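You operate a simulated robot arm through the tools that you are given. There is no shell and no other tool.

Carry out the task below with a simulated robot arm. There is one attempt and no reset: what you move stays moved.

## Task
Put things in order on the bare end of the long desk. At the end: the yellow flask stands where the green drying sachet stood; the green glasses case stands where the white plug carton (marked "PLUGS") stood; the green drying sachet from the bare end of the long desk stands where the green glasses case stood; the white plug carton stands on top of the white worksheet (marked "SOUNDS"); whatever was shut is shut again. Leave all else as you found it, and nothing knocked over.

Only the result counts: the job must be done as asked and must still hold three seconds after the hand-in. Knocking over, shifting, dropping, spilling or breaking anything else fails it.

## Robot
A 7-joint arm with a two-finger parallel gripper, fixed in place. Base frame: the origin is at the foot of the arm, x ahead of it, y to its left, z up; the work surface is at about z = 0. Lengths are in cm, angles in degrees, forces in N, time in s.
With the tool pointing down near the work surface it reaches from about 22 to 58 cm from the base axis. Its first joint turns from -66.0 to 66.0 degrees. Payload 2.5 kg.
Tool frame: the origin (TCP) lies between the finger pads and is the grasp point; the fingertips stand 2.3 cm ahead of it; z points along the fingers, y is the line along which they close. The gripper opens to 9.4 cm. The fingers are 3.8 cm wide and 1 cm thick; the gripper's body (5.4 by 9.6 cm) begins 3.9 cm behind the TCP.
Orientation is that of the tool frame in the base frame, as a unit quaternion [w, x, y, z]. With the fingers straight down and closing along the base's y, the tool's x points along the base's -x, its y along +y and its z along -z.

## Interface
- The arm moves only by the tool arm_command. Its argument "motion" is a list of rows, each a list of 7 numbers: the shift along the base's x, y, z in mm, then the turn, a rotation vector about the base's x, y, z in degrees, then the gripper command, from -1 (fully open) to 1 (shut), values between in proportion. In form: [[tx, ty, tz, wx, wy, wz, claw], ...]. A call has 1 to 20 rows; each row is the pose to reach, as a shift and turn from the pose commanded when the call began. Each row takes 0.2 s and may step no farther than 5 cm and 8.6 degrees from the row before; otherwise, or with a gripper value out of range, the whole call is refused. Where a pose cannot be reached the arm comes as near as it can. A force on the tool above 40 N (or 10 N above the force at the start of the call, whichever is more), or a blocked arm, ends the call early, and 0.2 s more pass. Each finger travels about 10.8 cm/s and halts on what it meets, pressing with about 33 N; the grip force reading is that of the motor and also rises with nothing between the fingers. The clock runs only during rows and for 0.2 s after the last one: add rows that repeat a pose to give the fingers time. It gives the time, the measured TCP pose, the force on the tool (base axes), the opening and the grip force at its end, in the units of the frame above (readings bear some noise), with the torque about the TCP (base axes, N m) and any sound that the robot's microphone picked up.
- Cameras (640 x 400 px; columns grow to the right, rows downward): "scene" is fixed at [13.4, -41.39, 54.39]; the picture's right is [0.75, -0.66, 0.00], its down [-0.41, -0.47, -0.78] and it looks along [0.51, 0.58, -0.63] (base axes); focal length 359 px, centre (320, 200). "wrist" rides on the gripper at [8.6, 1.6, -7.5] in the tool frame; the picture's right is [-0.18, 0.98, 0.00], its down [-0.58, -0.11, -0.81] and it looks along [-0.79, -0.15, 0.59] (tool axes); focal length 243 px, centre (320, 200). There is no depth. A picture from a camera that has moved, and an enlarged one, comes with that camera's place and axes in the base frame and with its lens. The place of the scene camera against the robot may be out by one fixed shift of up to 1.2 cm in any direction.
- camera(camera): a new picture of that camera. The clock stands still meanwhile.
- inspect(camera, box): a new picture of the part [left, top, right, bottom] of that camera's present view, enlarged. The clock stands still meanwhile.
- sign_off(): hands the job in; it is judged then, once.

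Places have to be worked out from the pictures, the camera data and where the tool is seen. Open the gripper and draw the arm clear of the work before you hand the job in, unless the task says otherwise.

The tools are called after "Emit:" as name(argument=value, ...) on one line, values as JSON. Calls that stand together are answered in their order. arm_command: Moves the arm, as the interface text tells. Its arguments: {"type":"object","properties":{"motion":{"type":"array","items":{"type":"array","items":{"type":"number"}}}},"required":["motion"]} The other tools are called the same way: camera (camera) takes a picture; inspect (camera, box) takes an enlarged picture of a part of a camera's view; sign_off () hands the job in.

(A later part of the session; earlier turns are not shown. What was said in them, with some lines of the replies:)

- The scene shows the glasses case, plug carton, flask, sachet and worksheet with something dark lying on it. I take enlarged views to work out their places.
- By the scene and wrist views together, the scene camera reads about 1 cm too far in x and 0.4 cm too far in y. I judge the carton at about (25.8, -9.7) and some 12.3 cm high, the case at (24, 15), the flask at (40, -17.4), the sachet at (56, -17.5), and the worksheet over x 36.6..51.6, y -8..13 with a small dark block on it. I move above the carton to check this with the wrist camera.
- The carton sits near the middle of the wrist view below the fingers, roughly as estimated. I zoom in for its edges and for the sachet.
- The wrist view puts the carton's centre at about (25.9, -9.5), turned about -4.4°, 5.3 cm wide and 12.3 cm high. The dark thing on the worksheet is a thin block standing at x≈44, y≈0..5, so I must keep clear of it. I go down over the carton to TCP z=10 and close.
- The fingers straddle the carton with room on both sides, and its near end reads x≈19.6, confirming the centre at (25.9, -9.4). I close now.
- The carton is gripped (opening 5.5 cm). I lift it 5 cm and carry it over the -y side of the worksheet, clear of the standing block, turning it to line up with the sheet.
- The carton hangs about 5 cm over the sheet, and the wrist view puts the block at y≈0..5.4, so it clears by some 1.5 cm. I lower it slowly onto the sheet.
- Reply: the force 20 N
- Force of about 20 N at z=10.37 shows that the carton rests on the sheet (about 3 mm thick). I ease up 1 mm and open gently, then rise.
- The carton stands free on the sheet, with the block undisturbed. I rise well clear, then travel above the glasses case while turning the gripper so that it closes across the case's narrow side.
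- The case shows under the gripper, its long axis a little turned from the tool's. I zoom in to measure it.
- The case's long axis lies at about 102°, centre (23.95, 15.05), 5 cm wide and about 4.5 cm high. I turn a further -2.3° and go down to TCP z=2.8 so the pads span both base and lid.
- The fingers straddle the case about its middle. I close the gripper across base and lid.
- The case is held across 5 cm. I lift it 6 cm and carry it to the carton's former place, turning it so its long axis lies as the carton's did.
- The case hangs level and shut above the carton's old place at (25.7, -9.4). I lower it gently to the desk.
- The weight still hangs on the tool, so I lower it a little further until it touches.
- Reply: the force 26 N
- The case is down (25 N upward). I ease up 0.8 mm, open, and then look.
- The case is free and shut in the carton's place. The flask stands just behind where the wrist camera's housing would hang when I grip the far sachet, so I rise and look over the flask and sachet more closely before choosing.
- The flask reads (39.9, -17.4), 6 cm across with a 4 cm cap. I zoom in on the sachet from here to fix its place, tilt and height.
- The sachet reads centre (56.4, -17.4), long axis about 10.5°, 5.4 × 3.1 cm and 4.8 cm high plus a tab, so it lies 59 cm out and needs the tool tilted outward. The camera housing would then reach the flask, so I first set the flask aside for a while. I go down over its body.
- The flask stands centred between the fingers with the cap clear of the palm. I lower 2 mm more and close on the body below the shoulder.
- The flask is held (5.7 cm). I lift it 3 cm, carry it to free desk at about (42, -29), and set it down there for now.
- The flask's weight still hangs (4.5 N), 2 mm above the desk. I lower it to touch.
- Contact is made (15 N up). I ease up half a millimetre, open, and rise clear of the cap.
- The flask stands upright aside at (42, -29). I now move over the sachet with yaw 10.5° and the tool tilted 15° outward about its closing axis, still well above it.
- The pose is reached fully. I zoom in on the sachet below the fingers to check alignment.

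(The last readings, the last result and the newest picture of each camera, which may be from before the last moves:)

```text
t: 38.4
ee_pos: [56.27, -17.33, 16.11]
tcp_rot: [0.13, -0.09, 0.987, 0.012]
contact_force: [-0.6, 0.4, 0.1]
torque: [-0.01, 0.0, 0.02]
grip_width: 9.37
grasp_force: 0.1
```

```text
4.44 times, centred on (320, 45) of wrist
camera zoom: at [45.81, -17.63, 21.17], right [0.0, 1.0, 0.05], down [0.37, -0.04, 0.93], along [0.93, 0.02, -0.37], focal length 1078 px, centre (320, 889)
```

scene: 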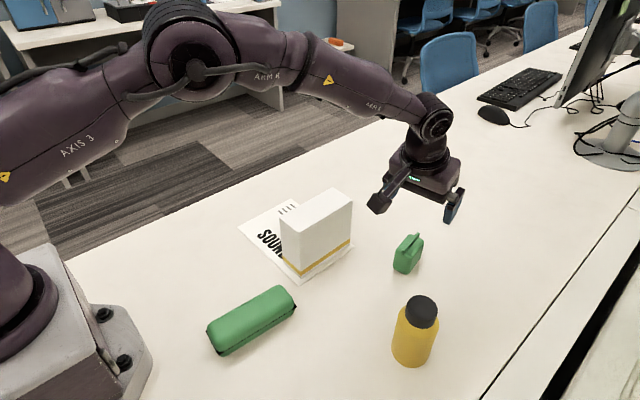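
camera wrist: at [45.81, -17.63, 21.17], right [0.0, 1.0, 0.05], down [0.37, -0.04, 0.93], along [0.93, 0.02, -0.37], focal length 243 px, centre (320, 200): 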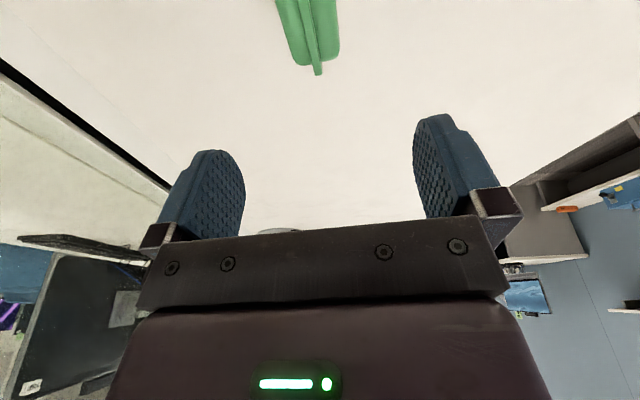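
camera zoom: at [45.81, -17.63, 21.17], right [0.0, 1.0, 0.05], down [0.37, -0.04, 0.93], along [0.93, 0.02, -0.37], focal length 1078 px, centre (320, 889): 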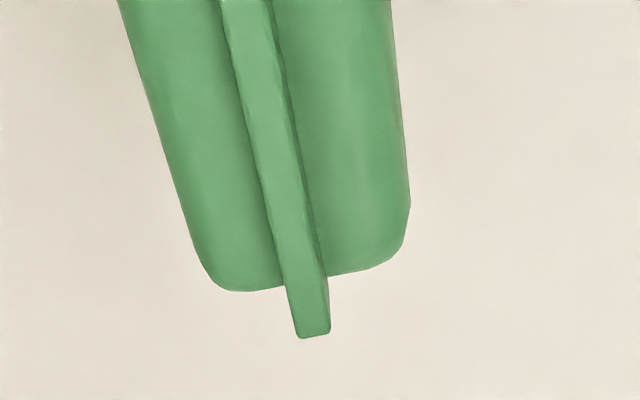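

Alignment is good: the sachet's axis reads about 10° and its centre (56.4, -17.45). I descend to TCP z≈3.4 around it.

Emit:
arm_command(motion=[[0.5, -1, -30, 0, 0, 0, -1], [0.5, -1, -60, 0, 0, 0, -1], [0.5, -1, -85, 0, 0, 0, -1], [0.5, -1, -105, 0, 0, 0, -1], [0.5, -1, -118, 0, 0, 0, -1], [0.5, -1, -126, 0, 0, 0, -1], [0.5, -1, -126, 0, 0, 0, -1]])

Emit:
camera(camera="wrist")

Emit:
inspect(camera="scene", box=[340, 160, 500, 320])

```text
t: 40.0
ee_pos: [56.22, -17.38, 3.62]
tcp_rot: [0.13, -0.091, 0.987, 0.012]
contact_force: [-0.2, 0.9, 0.8]
torque: [-0.02, 0.0, -0.01]
grip_width: 9.38
grasp_force: 0.1
```

```text
taken
camera wrist: at [45.91, -17.7, 8.59], right [0.0, 1.0, 0.05], down [0.37, -0.04, 0.93], along [0.93, 0.02, -0.37], focal length 243 px, centre (320, 200)
```

wrist: 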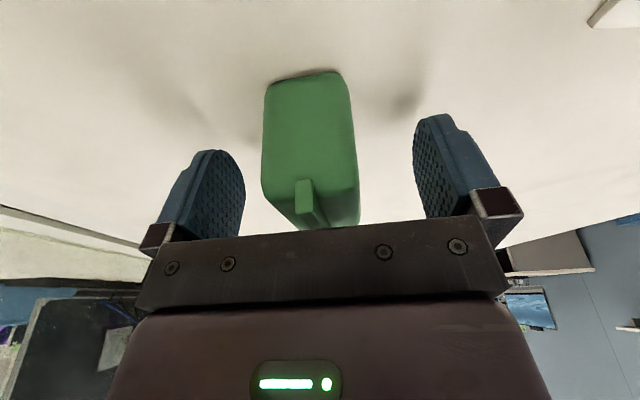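

```text
2.50 times, centred on (420, 240) of scene
camera zoom: at [13.4, -41.39, 54.39], right [0.75, -0.66, 0.0], down [-0.41, -0.47, -0.78], along [0.51, 0.58, -0.63], focal length 899 px, centre (70, 100)
```

zoom: 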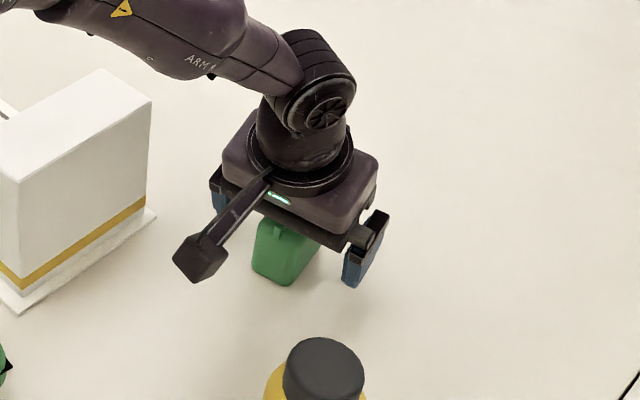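

The sachet sits between the fingers, centre about (56.4, -17.5), and the camera housing is clear. I close on it.

Emit:
arm_command(motion=[[0, -0.5, -1, 0, 0, 0, -0.5], [0, -0.5, -1, 0, 0, 0, 0], [0, -0.5, -1, 0, 0, 0, 0.5], [0, -0.5, -1, 0, 0, 0, 1], [0, -0.5, -1, 0, 0, 0, 1], [0, -0.5, -1, 0, 0, 0, 1], [0, -0.5, -1, 0, 0, 0, 1]])

Emit:
camera(camera="wrist")

```text
t: 41.6
ee_pos: [56.44, -17.52, 3.54]
tcp_rot: [0.129, -0.091, 0.987, 0.011]
contact_force: [0.5, -1.4, 0.1]
torque: [0.03, -0.02, 0.01]
grip_width: 3.55
grasp_force: 32.4
```

```text
taken
camera wrist: at [45.89, -17.83, 8.48], right [0.0, 1.0, 0.05], down [0.37, -0.04, 0.93], along [0.93, 0.02, -0.37], focal length 243 px, centre (320, 200)
```

wrist: 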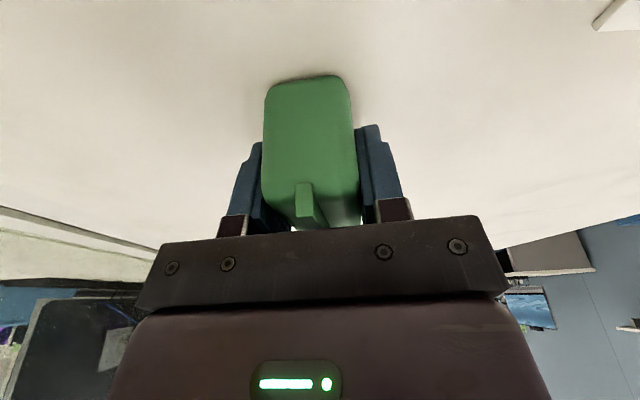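

The sachet is held (3.55 cm). I lift it high enough to clear the carton and carry it, tilt unchanged, over to the case's old place, turning about the vertical only.

Emit:
arm_command(motion=[[0, 0, 8, 0, 0, 0, 1], [0, 0, 30, 0, 0, 0, 1], [0, 0, 70, 0, 0, 0, 1], [0, 0, 110, 0, 0, 0, 1], [0, 0, 150, 0, 0, 0, 1], [-5, 5, 188, 0, 0, 0, 1], [-30, 30, 190, 0, 0, -6, 1], [-58, 58, 190, 0, 0, -14, 1], [-86, 86, 190, 0, 0, -22, 1], [-114, 114, 190, 0, 0, -30, 1], [-142, 142, 190, 0, 0, -38, 1], [-170, 170, 190, 0, 0, -46, 1], [-198, 198, 190, 0, 0, -54, 1], [-226, 226, 190, 0, 0, -62, 1], [-254, 254, 190, 0, 0, -70, 1], [-282, 282, 190, 0, 0, -77, 1], [-308, 306, 190, 0, 0, -83, 1], [-324, 324, 190, 0, 0, -88.5, 1], [-324, 324, 190, 0, 0, -88.5, 1], [-324, 324, 190, 0, 0, -88.5, 1]])

Emit:
camera(camera="scene")

Emit:
camera(camera="wrist")

```text
t: 45.8
ee_pos: [23.93, 14.79, 22.72]
tcp_rot: [0.102, 0.624, 0.771, -0.082]
contact_force: [0.4, -0.6, -0.7]
torque: [0.01, -0.01, 0.02]
grip_width: 3.56
grasp_force: 32.7
```

```text
taken
```

scene: 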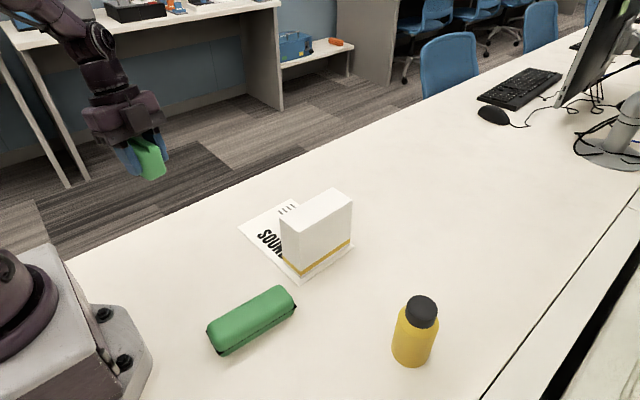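

```text
taken
camera wrist: at [23.44, 25.23, 27.66], right [1.0, 0.03, 0.05], down [-0.03, -0.37, 0.93], along [0.05, -0.93, -0.37], focal length 243 px, centre (320, 200)
```

wrist: 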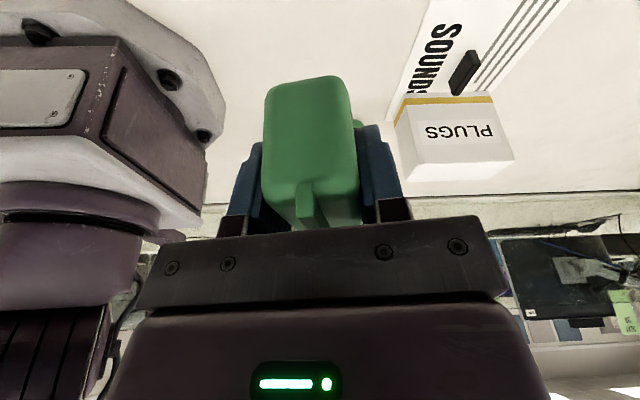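

The sachet hangs over the case's old place, and the block and carton stand untouched on the sheet. I lower it to just above the desk.

Emit:
arm_command(motion=[[0, 1, -35, 0, 0, 0, 1], [0, 1, -70, 0, 0, 0, 1], [0, 1, -105, 0, 0, 0, 1], [0, 1, -135, 0, 0, 0, 1], [0, 1, -160, 0, 0, 0, 1], [0, 1, -176, 0, 0, 0, 1], [0, 1, -184, 0, 0, 0, 1], [0, 1, -187, 0, 0, 0, 1], [0, 1, -187, 0, 0, 0, 1]])

Emit:
inspect(camera="scene", box=[110, 180, 250, 300])

```text
t: 47.8
ee_pos: [23.89, 15.1, 3.79]
tcp_rot: [0.101, 0.625, 0.77, -0.082]
contact_force: [0.8, -0.3, -0.3]
torque: [0.01, -0.01, 0.0]
grip_width: 3.54
grasp_force: 33.5
```

```text
3.33 times, centred on (180, 240) of scene
camera zoom: at [13.4, -41.39, 54.39], right [0.75, -0.66, 0.0], down [-0.41, -0.47, -0.78], along [0.51, 0.58, -0.63], focal length 1198 px, centre (787, 67)
```

zoom: 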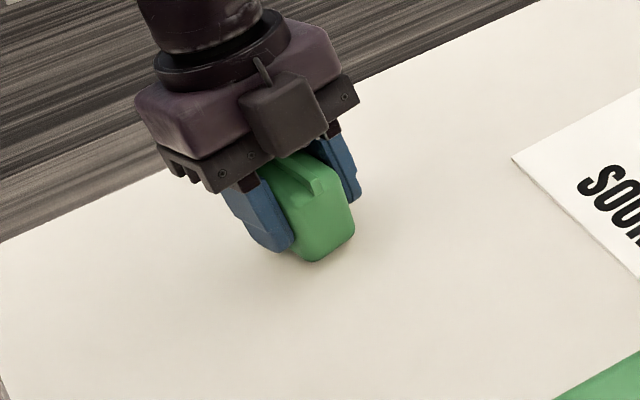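

The sachet is about 3 mm above the desk. I lower it the last bit to touch.

Emit:
arm_command(motion=[[0, 0, -1.5, 0, 0, 0, 1], [0, 0, -2.5, 0, 0, 0, 1], [0, 0, -3.3, 0, 0, 0, 1], [0, 0, -3.3, 0, 0, 0, 1]])

```text
t: 48.8
ee_pos: [23.99, 15.02, 3.49]
tcp_rot: [0.101, 0.624, 0.77, -0.083]
contact_force: [-1.9, -0.2, 9.9]
torque: [-0.27, 0.01, -0.05]
grip_width: 3.56
grasp_force: 32.7
```

The sachet touches down (10 N). I open, then rise straight up and look.

Emit:
arm_command(motion=[[0, 0, 0.4, 0, 0, 0, 1], [0, 0, 0.4, 0, 0, 0, 0.6], [0, 0, 0.4, 0, 0, 0, 0.2], [0, 0, 0.4, 0, 0, 0, -0.4], [0, 0, 0.4, 0, 0, 0, -0.8], [0, 0, 0.4, 0, 0, 0, -1], [0, 0, 0.4, 0, 0, 0, -1], [0, 0, 20, 0, 0, 0, -1], [0, 0, 50, 0, 0, 0, -1], [0, 0, 90, 0, 0, 0, -1], [0, 0, 130, 0, 0, 0, -1], [0, 0, 170, 0, 0, 0, -1], [0, 0, 200, 0, 0, 0, -1], [0, 0, 200, 0, 0, 0, -1]])

Emit:
camera(camera="scene")

Emit:
inspect(camera="scene", box=[110, 180, 250, 300])

Emit:
camera(camera="wrist")

```text
t: 51.8
ee_pos: [23.85, 14.93, 23.55]
tcp_rot: [0.102, 0.623, 0.771, -0.083]
contact_force: [-0.4, -0.3, -0.5]
torque: [0.02, 0.01, 0.04]
grip_width: 9.39
grasp_force: 0.1
```

```text
taken
```

scene: 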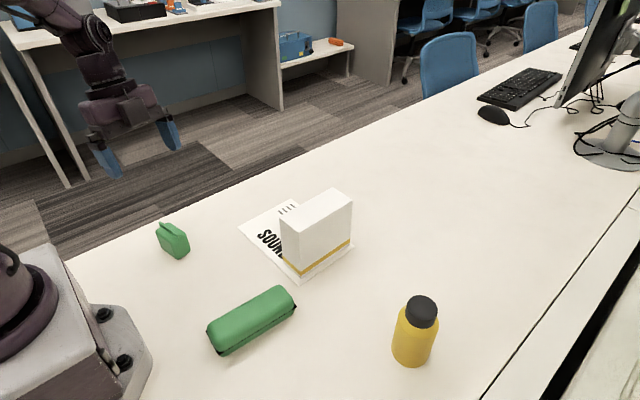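

```text
3.33 times, centred on (180, 240) of scene
camera zoom: at [13.4, -41.39, 54.39], right [0.75, -0.66, 0.0], down [-0.41, -0.47, -0.78], along [0.51, 0.58, -0.63], focal length 1198 px, centre (787, 67)
```

zoom: 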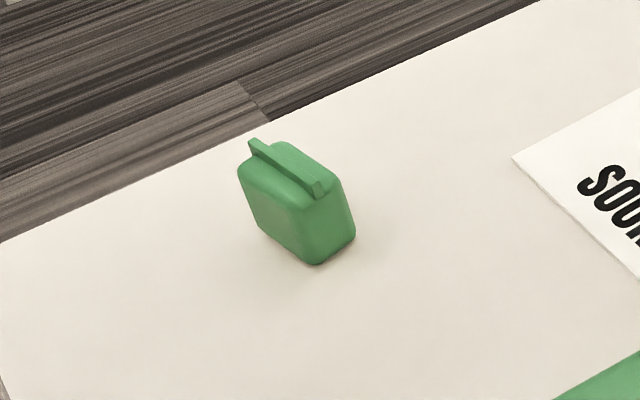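

```text
taken
camera wrist: at [23.4, 25.37, 28.59], right [1.0, 0.03, 0.05], down [-0.03, -0.37, 0.93], along [0.05, -0.93, -0.37], focal length 243 px, centre (320, 200)
```

wrist: 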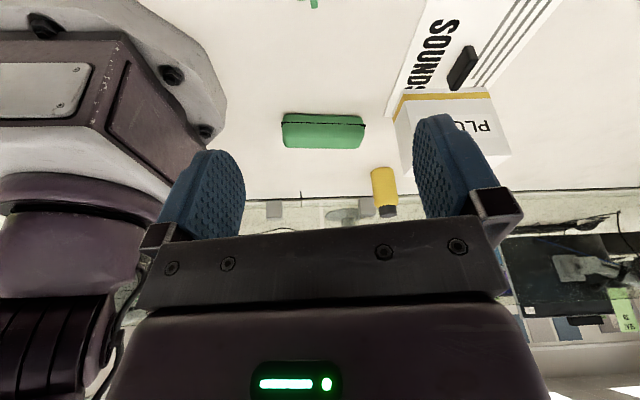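

The sachet stands upright in the case's old place. Now I travel high back over the flask at (42, -29), keeping the 15° tilt and turning to a heading of -20°.

Emit:
arm_command(motion=[[5, -12, 5, 0, 0, 2, -1], [18, -44, 5, 0, 0, 6, -1], [33, -80, 5, 0, 0, 11, -1], [48, -116, 5, 0, 0, 16, -1], [63, -152, 5, 0, 0, 21, -1], [78, -188, 5, 0, 0, 26, -1], [93, -224, 5, 0, 0, 31, -1], [108, -260, 5, 0, 0, 36, -1], [123, -296, 5, 0, 0, 41, -1], [138, -332, 5, 0, 0, 46, -1], [153, -368, 5, 0, 0, 51, -1], [168, -404, 0, 0, 0, 55, -1], [179, -430, -8, 0, 0, 57, -1], [182, -439.3, -15, 0, 0, 58, -1], [182, -439.3, -15, 0, 0, 58, -1]])

Emit:
camera(camera="wrist")

Emit:
camera(camera="scene")

Emit:
inspect(camera="wrist", box=[220, 0, 420, 110])

```text
t: 55.0
ee_pos: [42.18, -29.07, 21.93]
tcp_rot: [0.129, 0.172, 0.976, -0.023]
contact_force: [1.0, -0.3, 0.2]
torque: [-0.03, -0.02, 0.01]
grip_width: 9.39
grasp_force: 0.1
```

```text
taken
camera wrist: at [33.04, -24.03, 26.96], right [0.5, 0.86, 0.05], down [0.29, -0.22, 0.93], along [0.81, -0.45, -0.37], focal length 243 px, centre (320, 200)
```

wrist: 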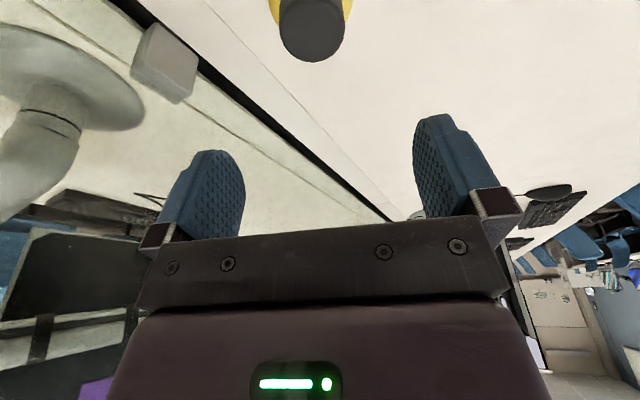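

```text
taken
```

scene: 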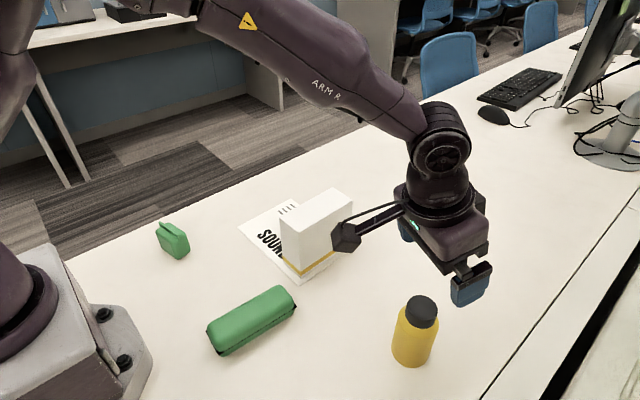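

```text
3.20 times, centred on (320, 55) of wrist
camera zoom: at [33.04, -24.03, 26.96], right [0.5, 0.86, 0.05], down [0.29, -0.22, 0.93], along [0.81, -0.45, -0.37], focal length 776 px, centre (320, 664)
```

zoom: 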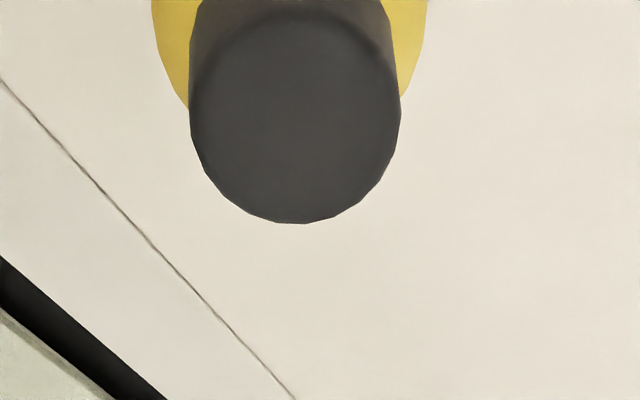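

The flask's cap shows where expected, centre about (42, -28.9). I descend around its body with the tilted gripper to TCP z≈8.8.

Emit:
arm_command(motion=[[-1, 1, -30, 0, 0, 0, -1], [-1, 1, -60, 0, 0, 0, -1], [-1, 1, -85, 0, 0, 0, -1], [-1, 1, -105, 0, 0, 0, -1], [-1, 1, -120, 0, 0, 0, -1], [-1, 1, -128, 0, 0, 0, -1], [-1, 1, -131.5, 0, 0, 0, -1], [-1, 1, -131.5, 0, 0, 0, -1]])

Emit:
camera(camera="wrist")

Emit:
inspect(camera="scene", box=[330, 230, 490, 390])

```text
t: 56.8
ee_pos: [41.99, -28.88, 8.73]
tcp_rot: [0.128, 0.172, 0.976, -0.023]
contact_force: [0.7, 0.3, -0.1]
torque: [0.01, 0.01, 0.02]
grip_width: 9.35
grasp_force: 0.2
```

```text
taken
camera wrist: at [32.87, -23.86, 13.76], right [0.5, 0.86, 0.05], down [0.29, -0.22, 0.93], along [0.81, -0.45, -0.37], focal length 243 px, centre (320, 200)
```

wrist: 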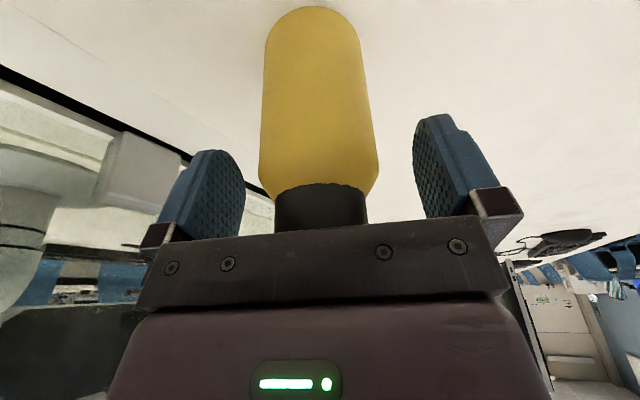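

```text
2.50 times, centred on (410, 310) of scene
camera zoom: at [13.4, -41.39, 54.39], right [0.75, -0.66, 0.0], down [-0.41, -0.47, -0.78], along [0.51, 0.58, -0.63], focal length 899 px, centre (95, -75)
```

zoom: 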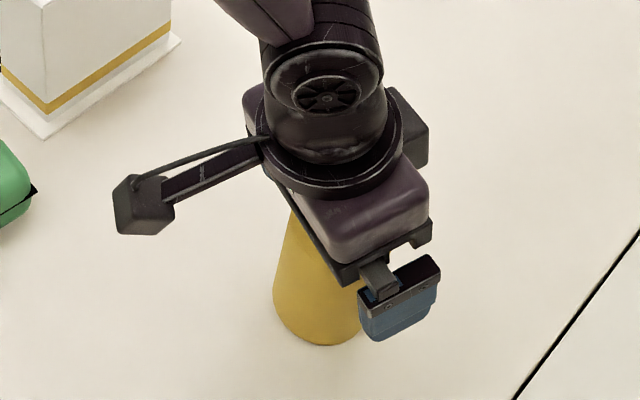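

The flask is centred between the fingers and free of the palm. I close on it.

Emit:
arm_command(motion=[[0, 0, 0, 0, 0, 0, -0.5], [0, 0, 0, 0, 0, 0, 0], [0, 0, 0, 0, 0, 0, 0.4], [0, 0, 0, 0, 0, 0, 1], [0, 0, 0, 0, 0, 0, 1], [0, 0, 0, 0, 0, 0, 1]])

Emit:
camera(camera="wrist")

```text
t: 58.2
ee_pos: [41.97, -28.92, 8.71]
tcp_rot: [0.128, 0.172, 0.976, -0.023]
contact_force: [-0.9, -1.0, 0.0]
torque: [-0.02, 0.0, 0.0]
grip_width: 5.74
grasp_force: 32.9
```

```text
taken
camera wrist: at [32.87, -23.86, 13.79], right [0.5, 0.86, 0.05], down [0.29, -0.22, 0.93], along [0.81, -0.45, -0.37], focal length 243 px, centre (320, 200)
```

wrist: 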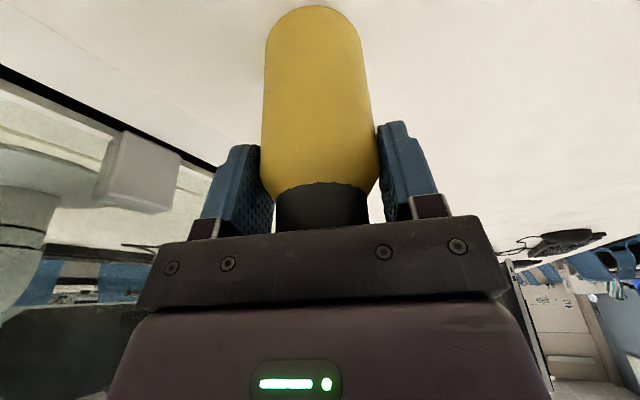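

The flask is held again. I lift it 3 cm and carry it upright to the sachet's old place at (56.4, -17.5).

Emit:
arm_command(motion=[[0, 0, 6, 0, 0, 0, 1], [0, 0, 18, 0, 0, 0, 1], [0, 0, 30, 0, 0, 0, 1], [14, 11, 30, 0, 0, 0, 1], [34, 27, 30, 0, 0, 0, 1], [56, 44, 30, 0, 0, 0, 1], [78, 62, 30, 0, 0, 0, 1], [100, 79, 30, 0, 0, 0, 1], [120, 95, 30, 0, 0, 0, 1], [136, 108, 30, 0, 0, 0, 1], [144.4, 114.3, 30, 0, 0, 0, 1], [144.4, 114.3, 30, 0, 0, 0, 1], [144.4, 114.3, 30, 0, 0, 0, 1]])

Emit:
camera(camera="wrist")

Emit:
inspect(camera="scene", box=[320, 150, 520, 350])

```text
t: 61.0
ee_pos: [56.31, -17.47, 11.76]
tcp_rot: [0.129, 0.172, 0.976, -0.024]
contact_force: [0.4, -0.2, -4.2]
torque: [0.02, 0.0, 0.03]
grip_width: 5.7
grasp_force: 33.2
```

```text
taken
camera wrist: at [47.23, -12.39, 16.79], right [0.5, 0.86, 0.05], down [0.29, -0.22, 0.93], along [0.81, -0.45, -0.37], focal length 243 px, centre (320, 200)
```

wrist: 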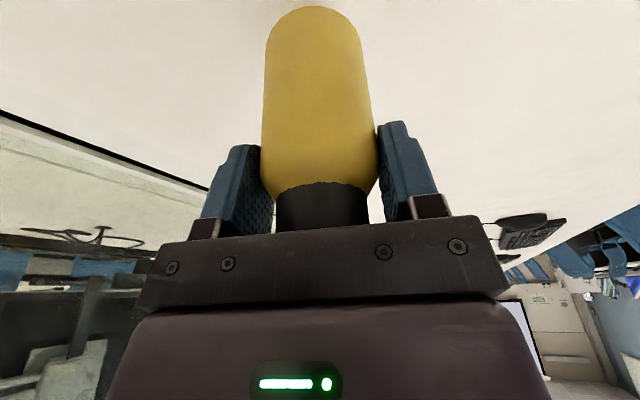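

```text
2.00 times, centred on (420, 250) of scene
camera zoom: at [13.4, -41.39, 54.39], right [0.75, -0.66, 0.0], down [-0.41, -0.47, -0.78], along [0.51, 0.58, -0.63], focal length 719 px, centre (120, 100)
```

zoom: 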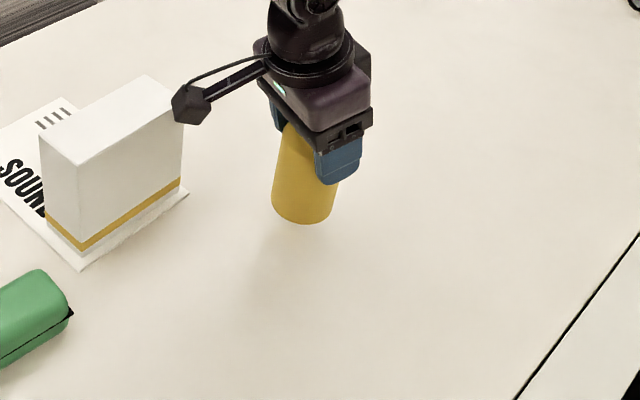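

The flask hangs upright over the spot. I turn the gripper +12° about the flask's axis to keep the camera housing well off the carton, and lower to about 2 mm above the desk.

Emit:
arm_command(motion=[[0.5, 0, 0, 0, 0, 6, 1], [0.5, 0, 0, 0, 0, 12, 1], [0.5, 0, -10, 0, 0, 12, 1], [0.5, 0, -18, 0, 0, 12, 1], [0.5, 0, -24, 0, 0, 12, 1], [0.5, 0, -27, 0, 0, 12, 1], [0.5, 0, -28, 0, 0, 12, 1], [0.5, 0, -28, 0, 0, 12, 1]])

Emit:
inspect(camera="scene", box=[320, 150, 520, 350])

```text
t: 62.8
ee_pos: [56.54, -17.42, 9.02]
tcp_rot: [0.13, 0.069, 0.989, -0.009]
contact_force: [-0.7, -0.1, -5.4]
torque: [0.0, 0.0, 0.01]
grip_width: 5.74
grasp_force: 32.6
```

```text
2.00 times, centred on (420, 250) of scene
camera zoom: at [13.4, -41.39, 54.39], right [0.75, -0.66, 0.0], down [-0.41, -0.47, -0.78], along [0.51, 0.58, -0.63], focal length 719 px, centre (120, 100)
```

zoom: 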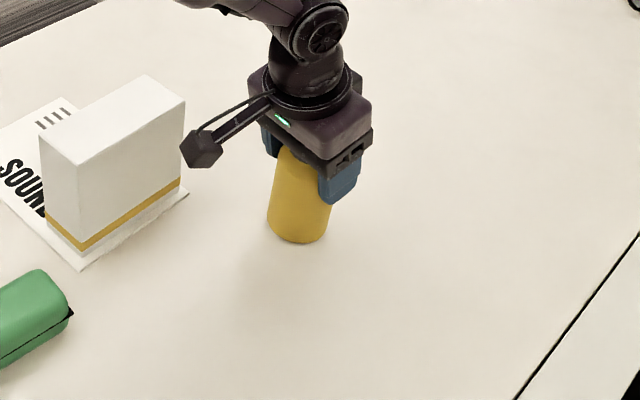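

The flask still hangs free (5 N). I lower it gently the last 2 mm or so.

Emit:
arm_command(motion=[[0, 0, -1, 0, 0, 0, 1], [0, 0, -1.8, 0, 0, 0, 1], [0, 0, -2.4, 0, 0, 0, 1], [0, 0, -2.4, 0, 0, 0, 1]])

```text
t: 63.8
ee_pos: [56.51, -17.34, 8.77]
tcp_rot: [0.129, 0.069, 0.989, -0.009]
contact_force: [-2.4, 1.0, 3.5]
torque: [0.11, 0.38, 0.01]
grip_width: 5.72
grasp_force: 32.7
```

The flask is now carried by the desk. I open gradually, then rise straight up.

Emit:
arm_command(motion=[[0, 0, 0, 0, 0, 0, 0.6], [0, 0, 0, 0, 0, 0, 0.2], [0, 0, 0, 0, 0, 0, -0.1], [0, 0, 0, 0, 0, 0, -0.4], [0, 0, 0, 0, 0, 0, -0.8], [0, 0, 0, 0, 0, 0, -1], [0, 0, 0, 0, 0, 0, -1]])

Emit:
camera(camera="wrist")

Emit:
inspect(camera="scene", box=[320, 150, 520, 350])

```text
t: 65.4
ee_pos: [56.47, -17.5, 8.8]
tcp_rot: [0.13, 0.069, 0.989, -0.01]
contact_force: [-0.9, -0.7, 0.5]
torque: [0.0, -0.03, -0.02]
grip_width: 9.42
grasp_force: 0.2
```

```text
taken
camera wrist: at [46.52, -14.37, 13.74], right [0.31, 0.95, 0.05], down [0.33, -0.16, 0.93], along [0.89, -0.27, -0.37], focal length 243 px, centre (320, 200)
```

wrist: 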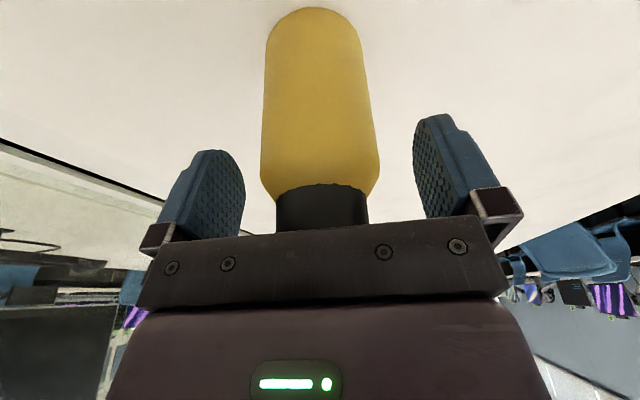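

```text
2.00 times, centred on (420, 250) of scene
camera zoom: at [13.4, -41.39, 54.39], right [0.75, -0.66, 0.0], down [-0.41, -0.47, -0.78], along [0.51, 0.58, -0.63], focal length 719 px, centre (120, 100)
```

zoom: 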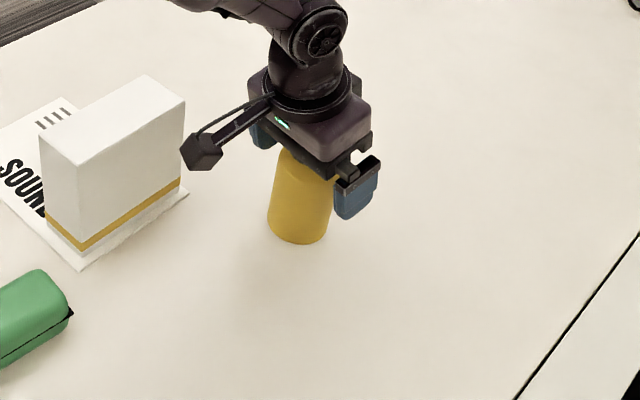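

The flask stands free. I rise straight up until the fingertips are well over the cap.

Emit:
arm_command(motion=[[0, 0, 15, 0, 0, 0, -1], [0, 0, 35, 0, 0, 0, -1], [0, 0, 60, 0, 0, 0, -1], [0, 0, 90, 0, 0, 0, -1], [0, 0, 120, 0, 0, 0, -1], [0, 0, 140, 0, 0, 0, -1], [0, 0, 140, 0, 0, 0, -1]])

Emit:
camera(camera="scene")

```text
t: 67.0
ee_pos: [56.49, -17.43, 22.78]
tcp_rot: [0.131, 0.069, 0.989, -0.009]
contact_force: [0.7, 0.8, 0.8]
torque: [0.03, -0.02, -0.03]
grip_width: 9.37
grasp_force: 0.1
```

```text
taken
```

scene: 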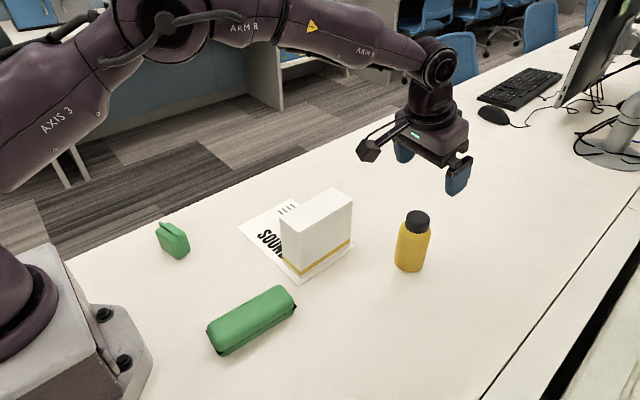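

All four things stand in their places. I draw the arm back and up toward its starting pose, then check everything.

Emit:
arm_command(motion=[[-20, 10, 10, 0.2, 1.5, 0, -1], [-45, 25, 25, 0.5, 3.7, 0, -1], [-75, 45, 40, 0.8, 5.7, 0, -1], [-105, 65, 50, 1.1, 7.7, 0, -1], [-135, 85, 55, 1.4, 9.7, 0, -1], [-165, 105, 55, 1.7, 11.7, 0, -1], [-195, 122, 55, 1.9, 13.5, 0, -1], [-220, 135, 55, 2.09, 14.85, 0, -1], [-245, 139, 55, 2.09, 14.85, 0, -1], [-245, 139, 55, 2.09, 14.85, 0, -1]])

Emit:
camera(camera="scene")

Emit:
camera(camera="wrist")

Emit:
inspect(camera="scene", box=[180, 180, 440, 360])

```text
t: 69.2
ee_pos: [31.99, -3.68, 28.08]
tcp_rot: [0.001, 0.07, 0.998, 0.0]
contact_force: [0.6, 0.1, -0.6]
torque: [-0.02, 0.01, 0.0]
grip_width: 9.41
grasp_force: 0.0
```

```text
taken
```

scene: 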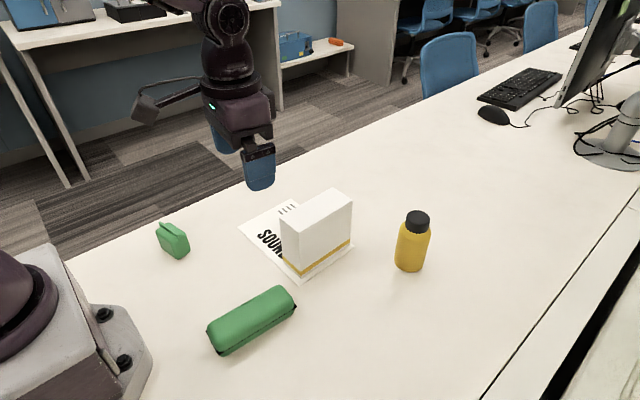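

```text
taken
camera wrist: at [23.64, -0.82, 35.61], right [0.32, 0.95, 0.0], down [0.56, -0.19, 0.81], along [0.76, -0.26, -0.59], focal length 243 px, centre (320, 200)
```

wrist: 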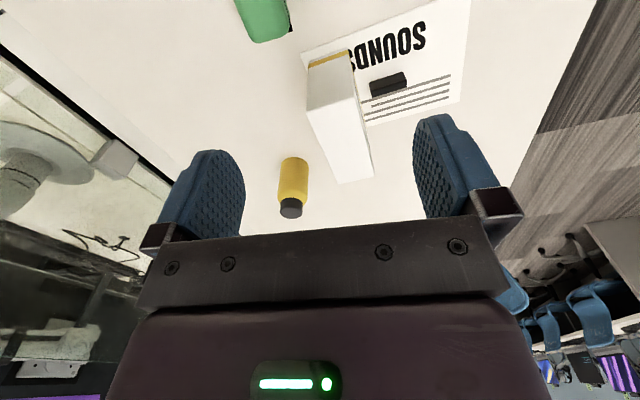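

```text
2.22 times, centred on (310, 270) of scene
camera zoom: at [13.4, -41.39, 54.39], right [0.75, -0.66, 0.0], down [-0.41, -0.47, -0.78], along [0.51, 0.58, -0.63], focal length 799 px, centre (342, 44)
```

zoom: 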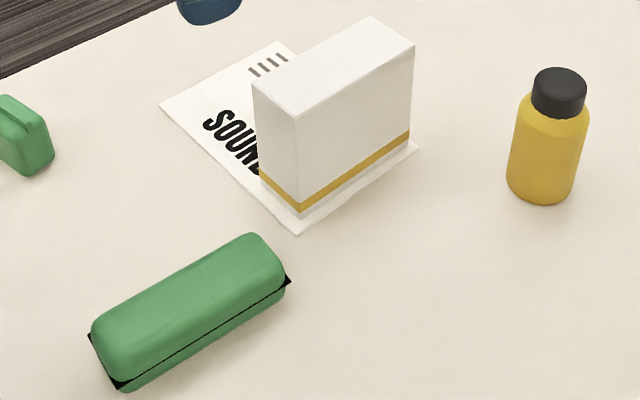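

Everything appears in place; the worksheet's corners read the same as at the start. I zoom in once more on the block, the flask and the sachet to be sure.

Emit:
inspect(camera="wrist", box=[240, 0, 480, 220])

Emit:
inspect(camera="scene", box=[140, 205, 210, 275])

Emit:
inspect(camera="scene", box=[380, 205, 450, 275])

```text
1.82 times, centred on (360, 110) of wrist
camera zoom: at [23.64, -0.82, 35.61], right [0.32, 0.95, 0.0], down [0.56, -0.19, 0.81], along [0.76, -0.26, -0.59], focal length 441 px, centre (247, 364)
```

zoom: 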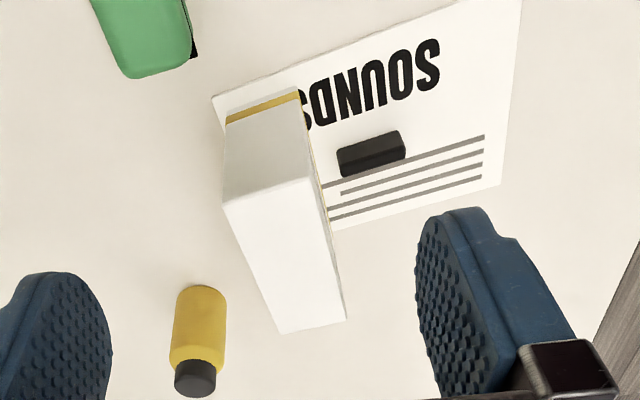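

```text
5.71 times, centred on (175, 240) of scene
camera zoom: at [13.4, -41.39, 54.39], right [0.75, -0.66, 0.0], down [-0.41, -0.47, -0.78], along [0.51, 0.58, -0.63], focal length 2054 px, centre (1149, -29)
```

zoom: 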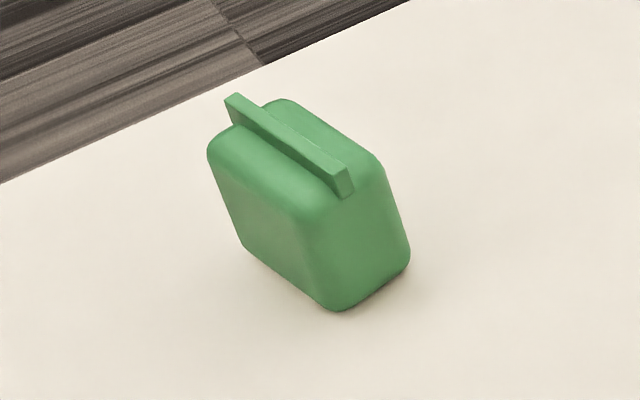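

```text
5.71 times, centred on (415, 240) of scene
camera zoom: at [13.4, -41.39, 54.39], right [0.75, -0.66, 0.0], down [-0.41, -0.47, -0.78], along [0.51, 0.58, -0.63], focal length 2054 px, centre (-223, -29)
```

zoom: 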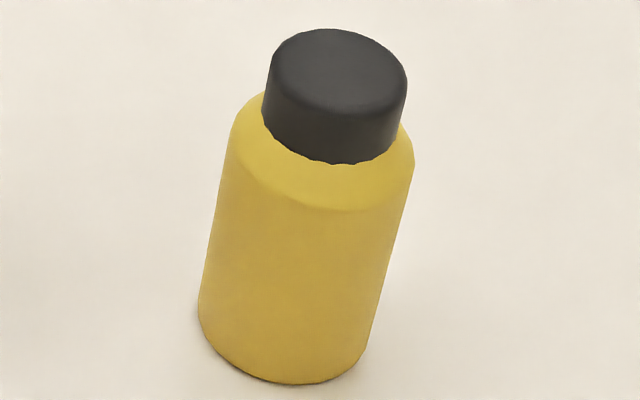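

The final pictures show the flask, case, sachet and carton each standing in their asked-for places. The case and flask are shut, the block and worksheet are undisturbed, and the gripper is open and clear. I hand the job in.

Emit:
sign_off()

```text
The job is handed in.
```

The job is done and handed in; the final pictures show everything upright. I haven't been told how it was judged.

- **Plug carton:** it stands on the "SOUNDS" worksheet, beside the small dark block that was already there. The block and the sheet look unmoved.
- **Glasses case:** it stands where the carton stood, lined up the same way.
- **Drying sachet:** it stands where the glasses case stood.
- **Flask:** it stands where the sachet stood. I set it aside on free desk for a while so that the wrist camera would not hit it when I gripped the sachet.

The case and the flask stayed shut throughout. By my readings, the moved things are within about half a centimetre of the intended spots. The gripper is open and the arm is drawn back clear of the desk.
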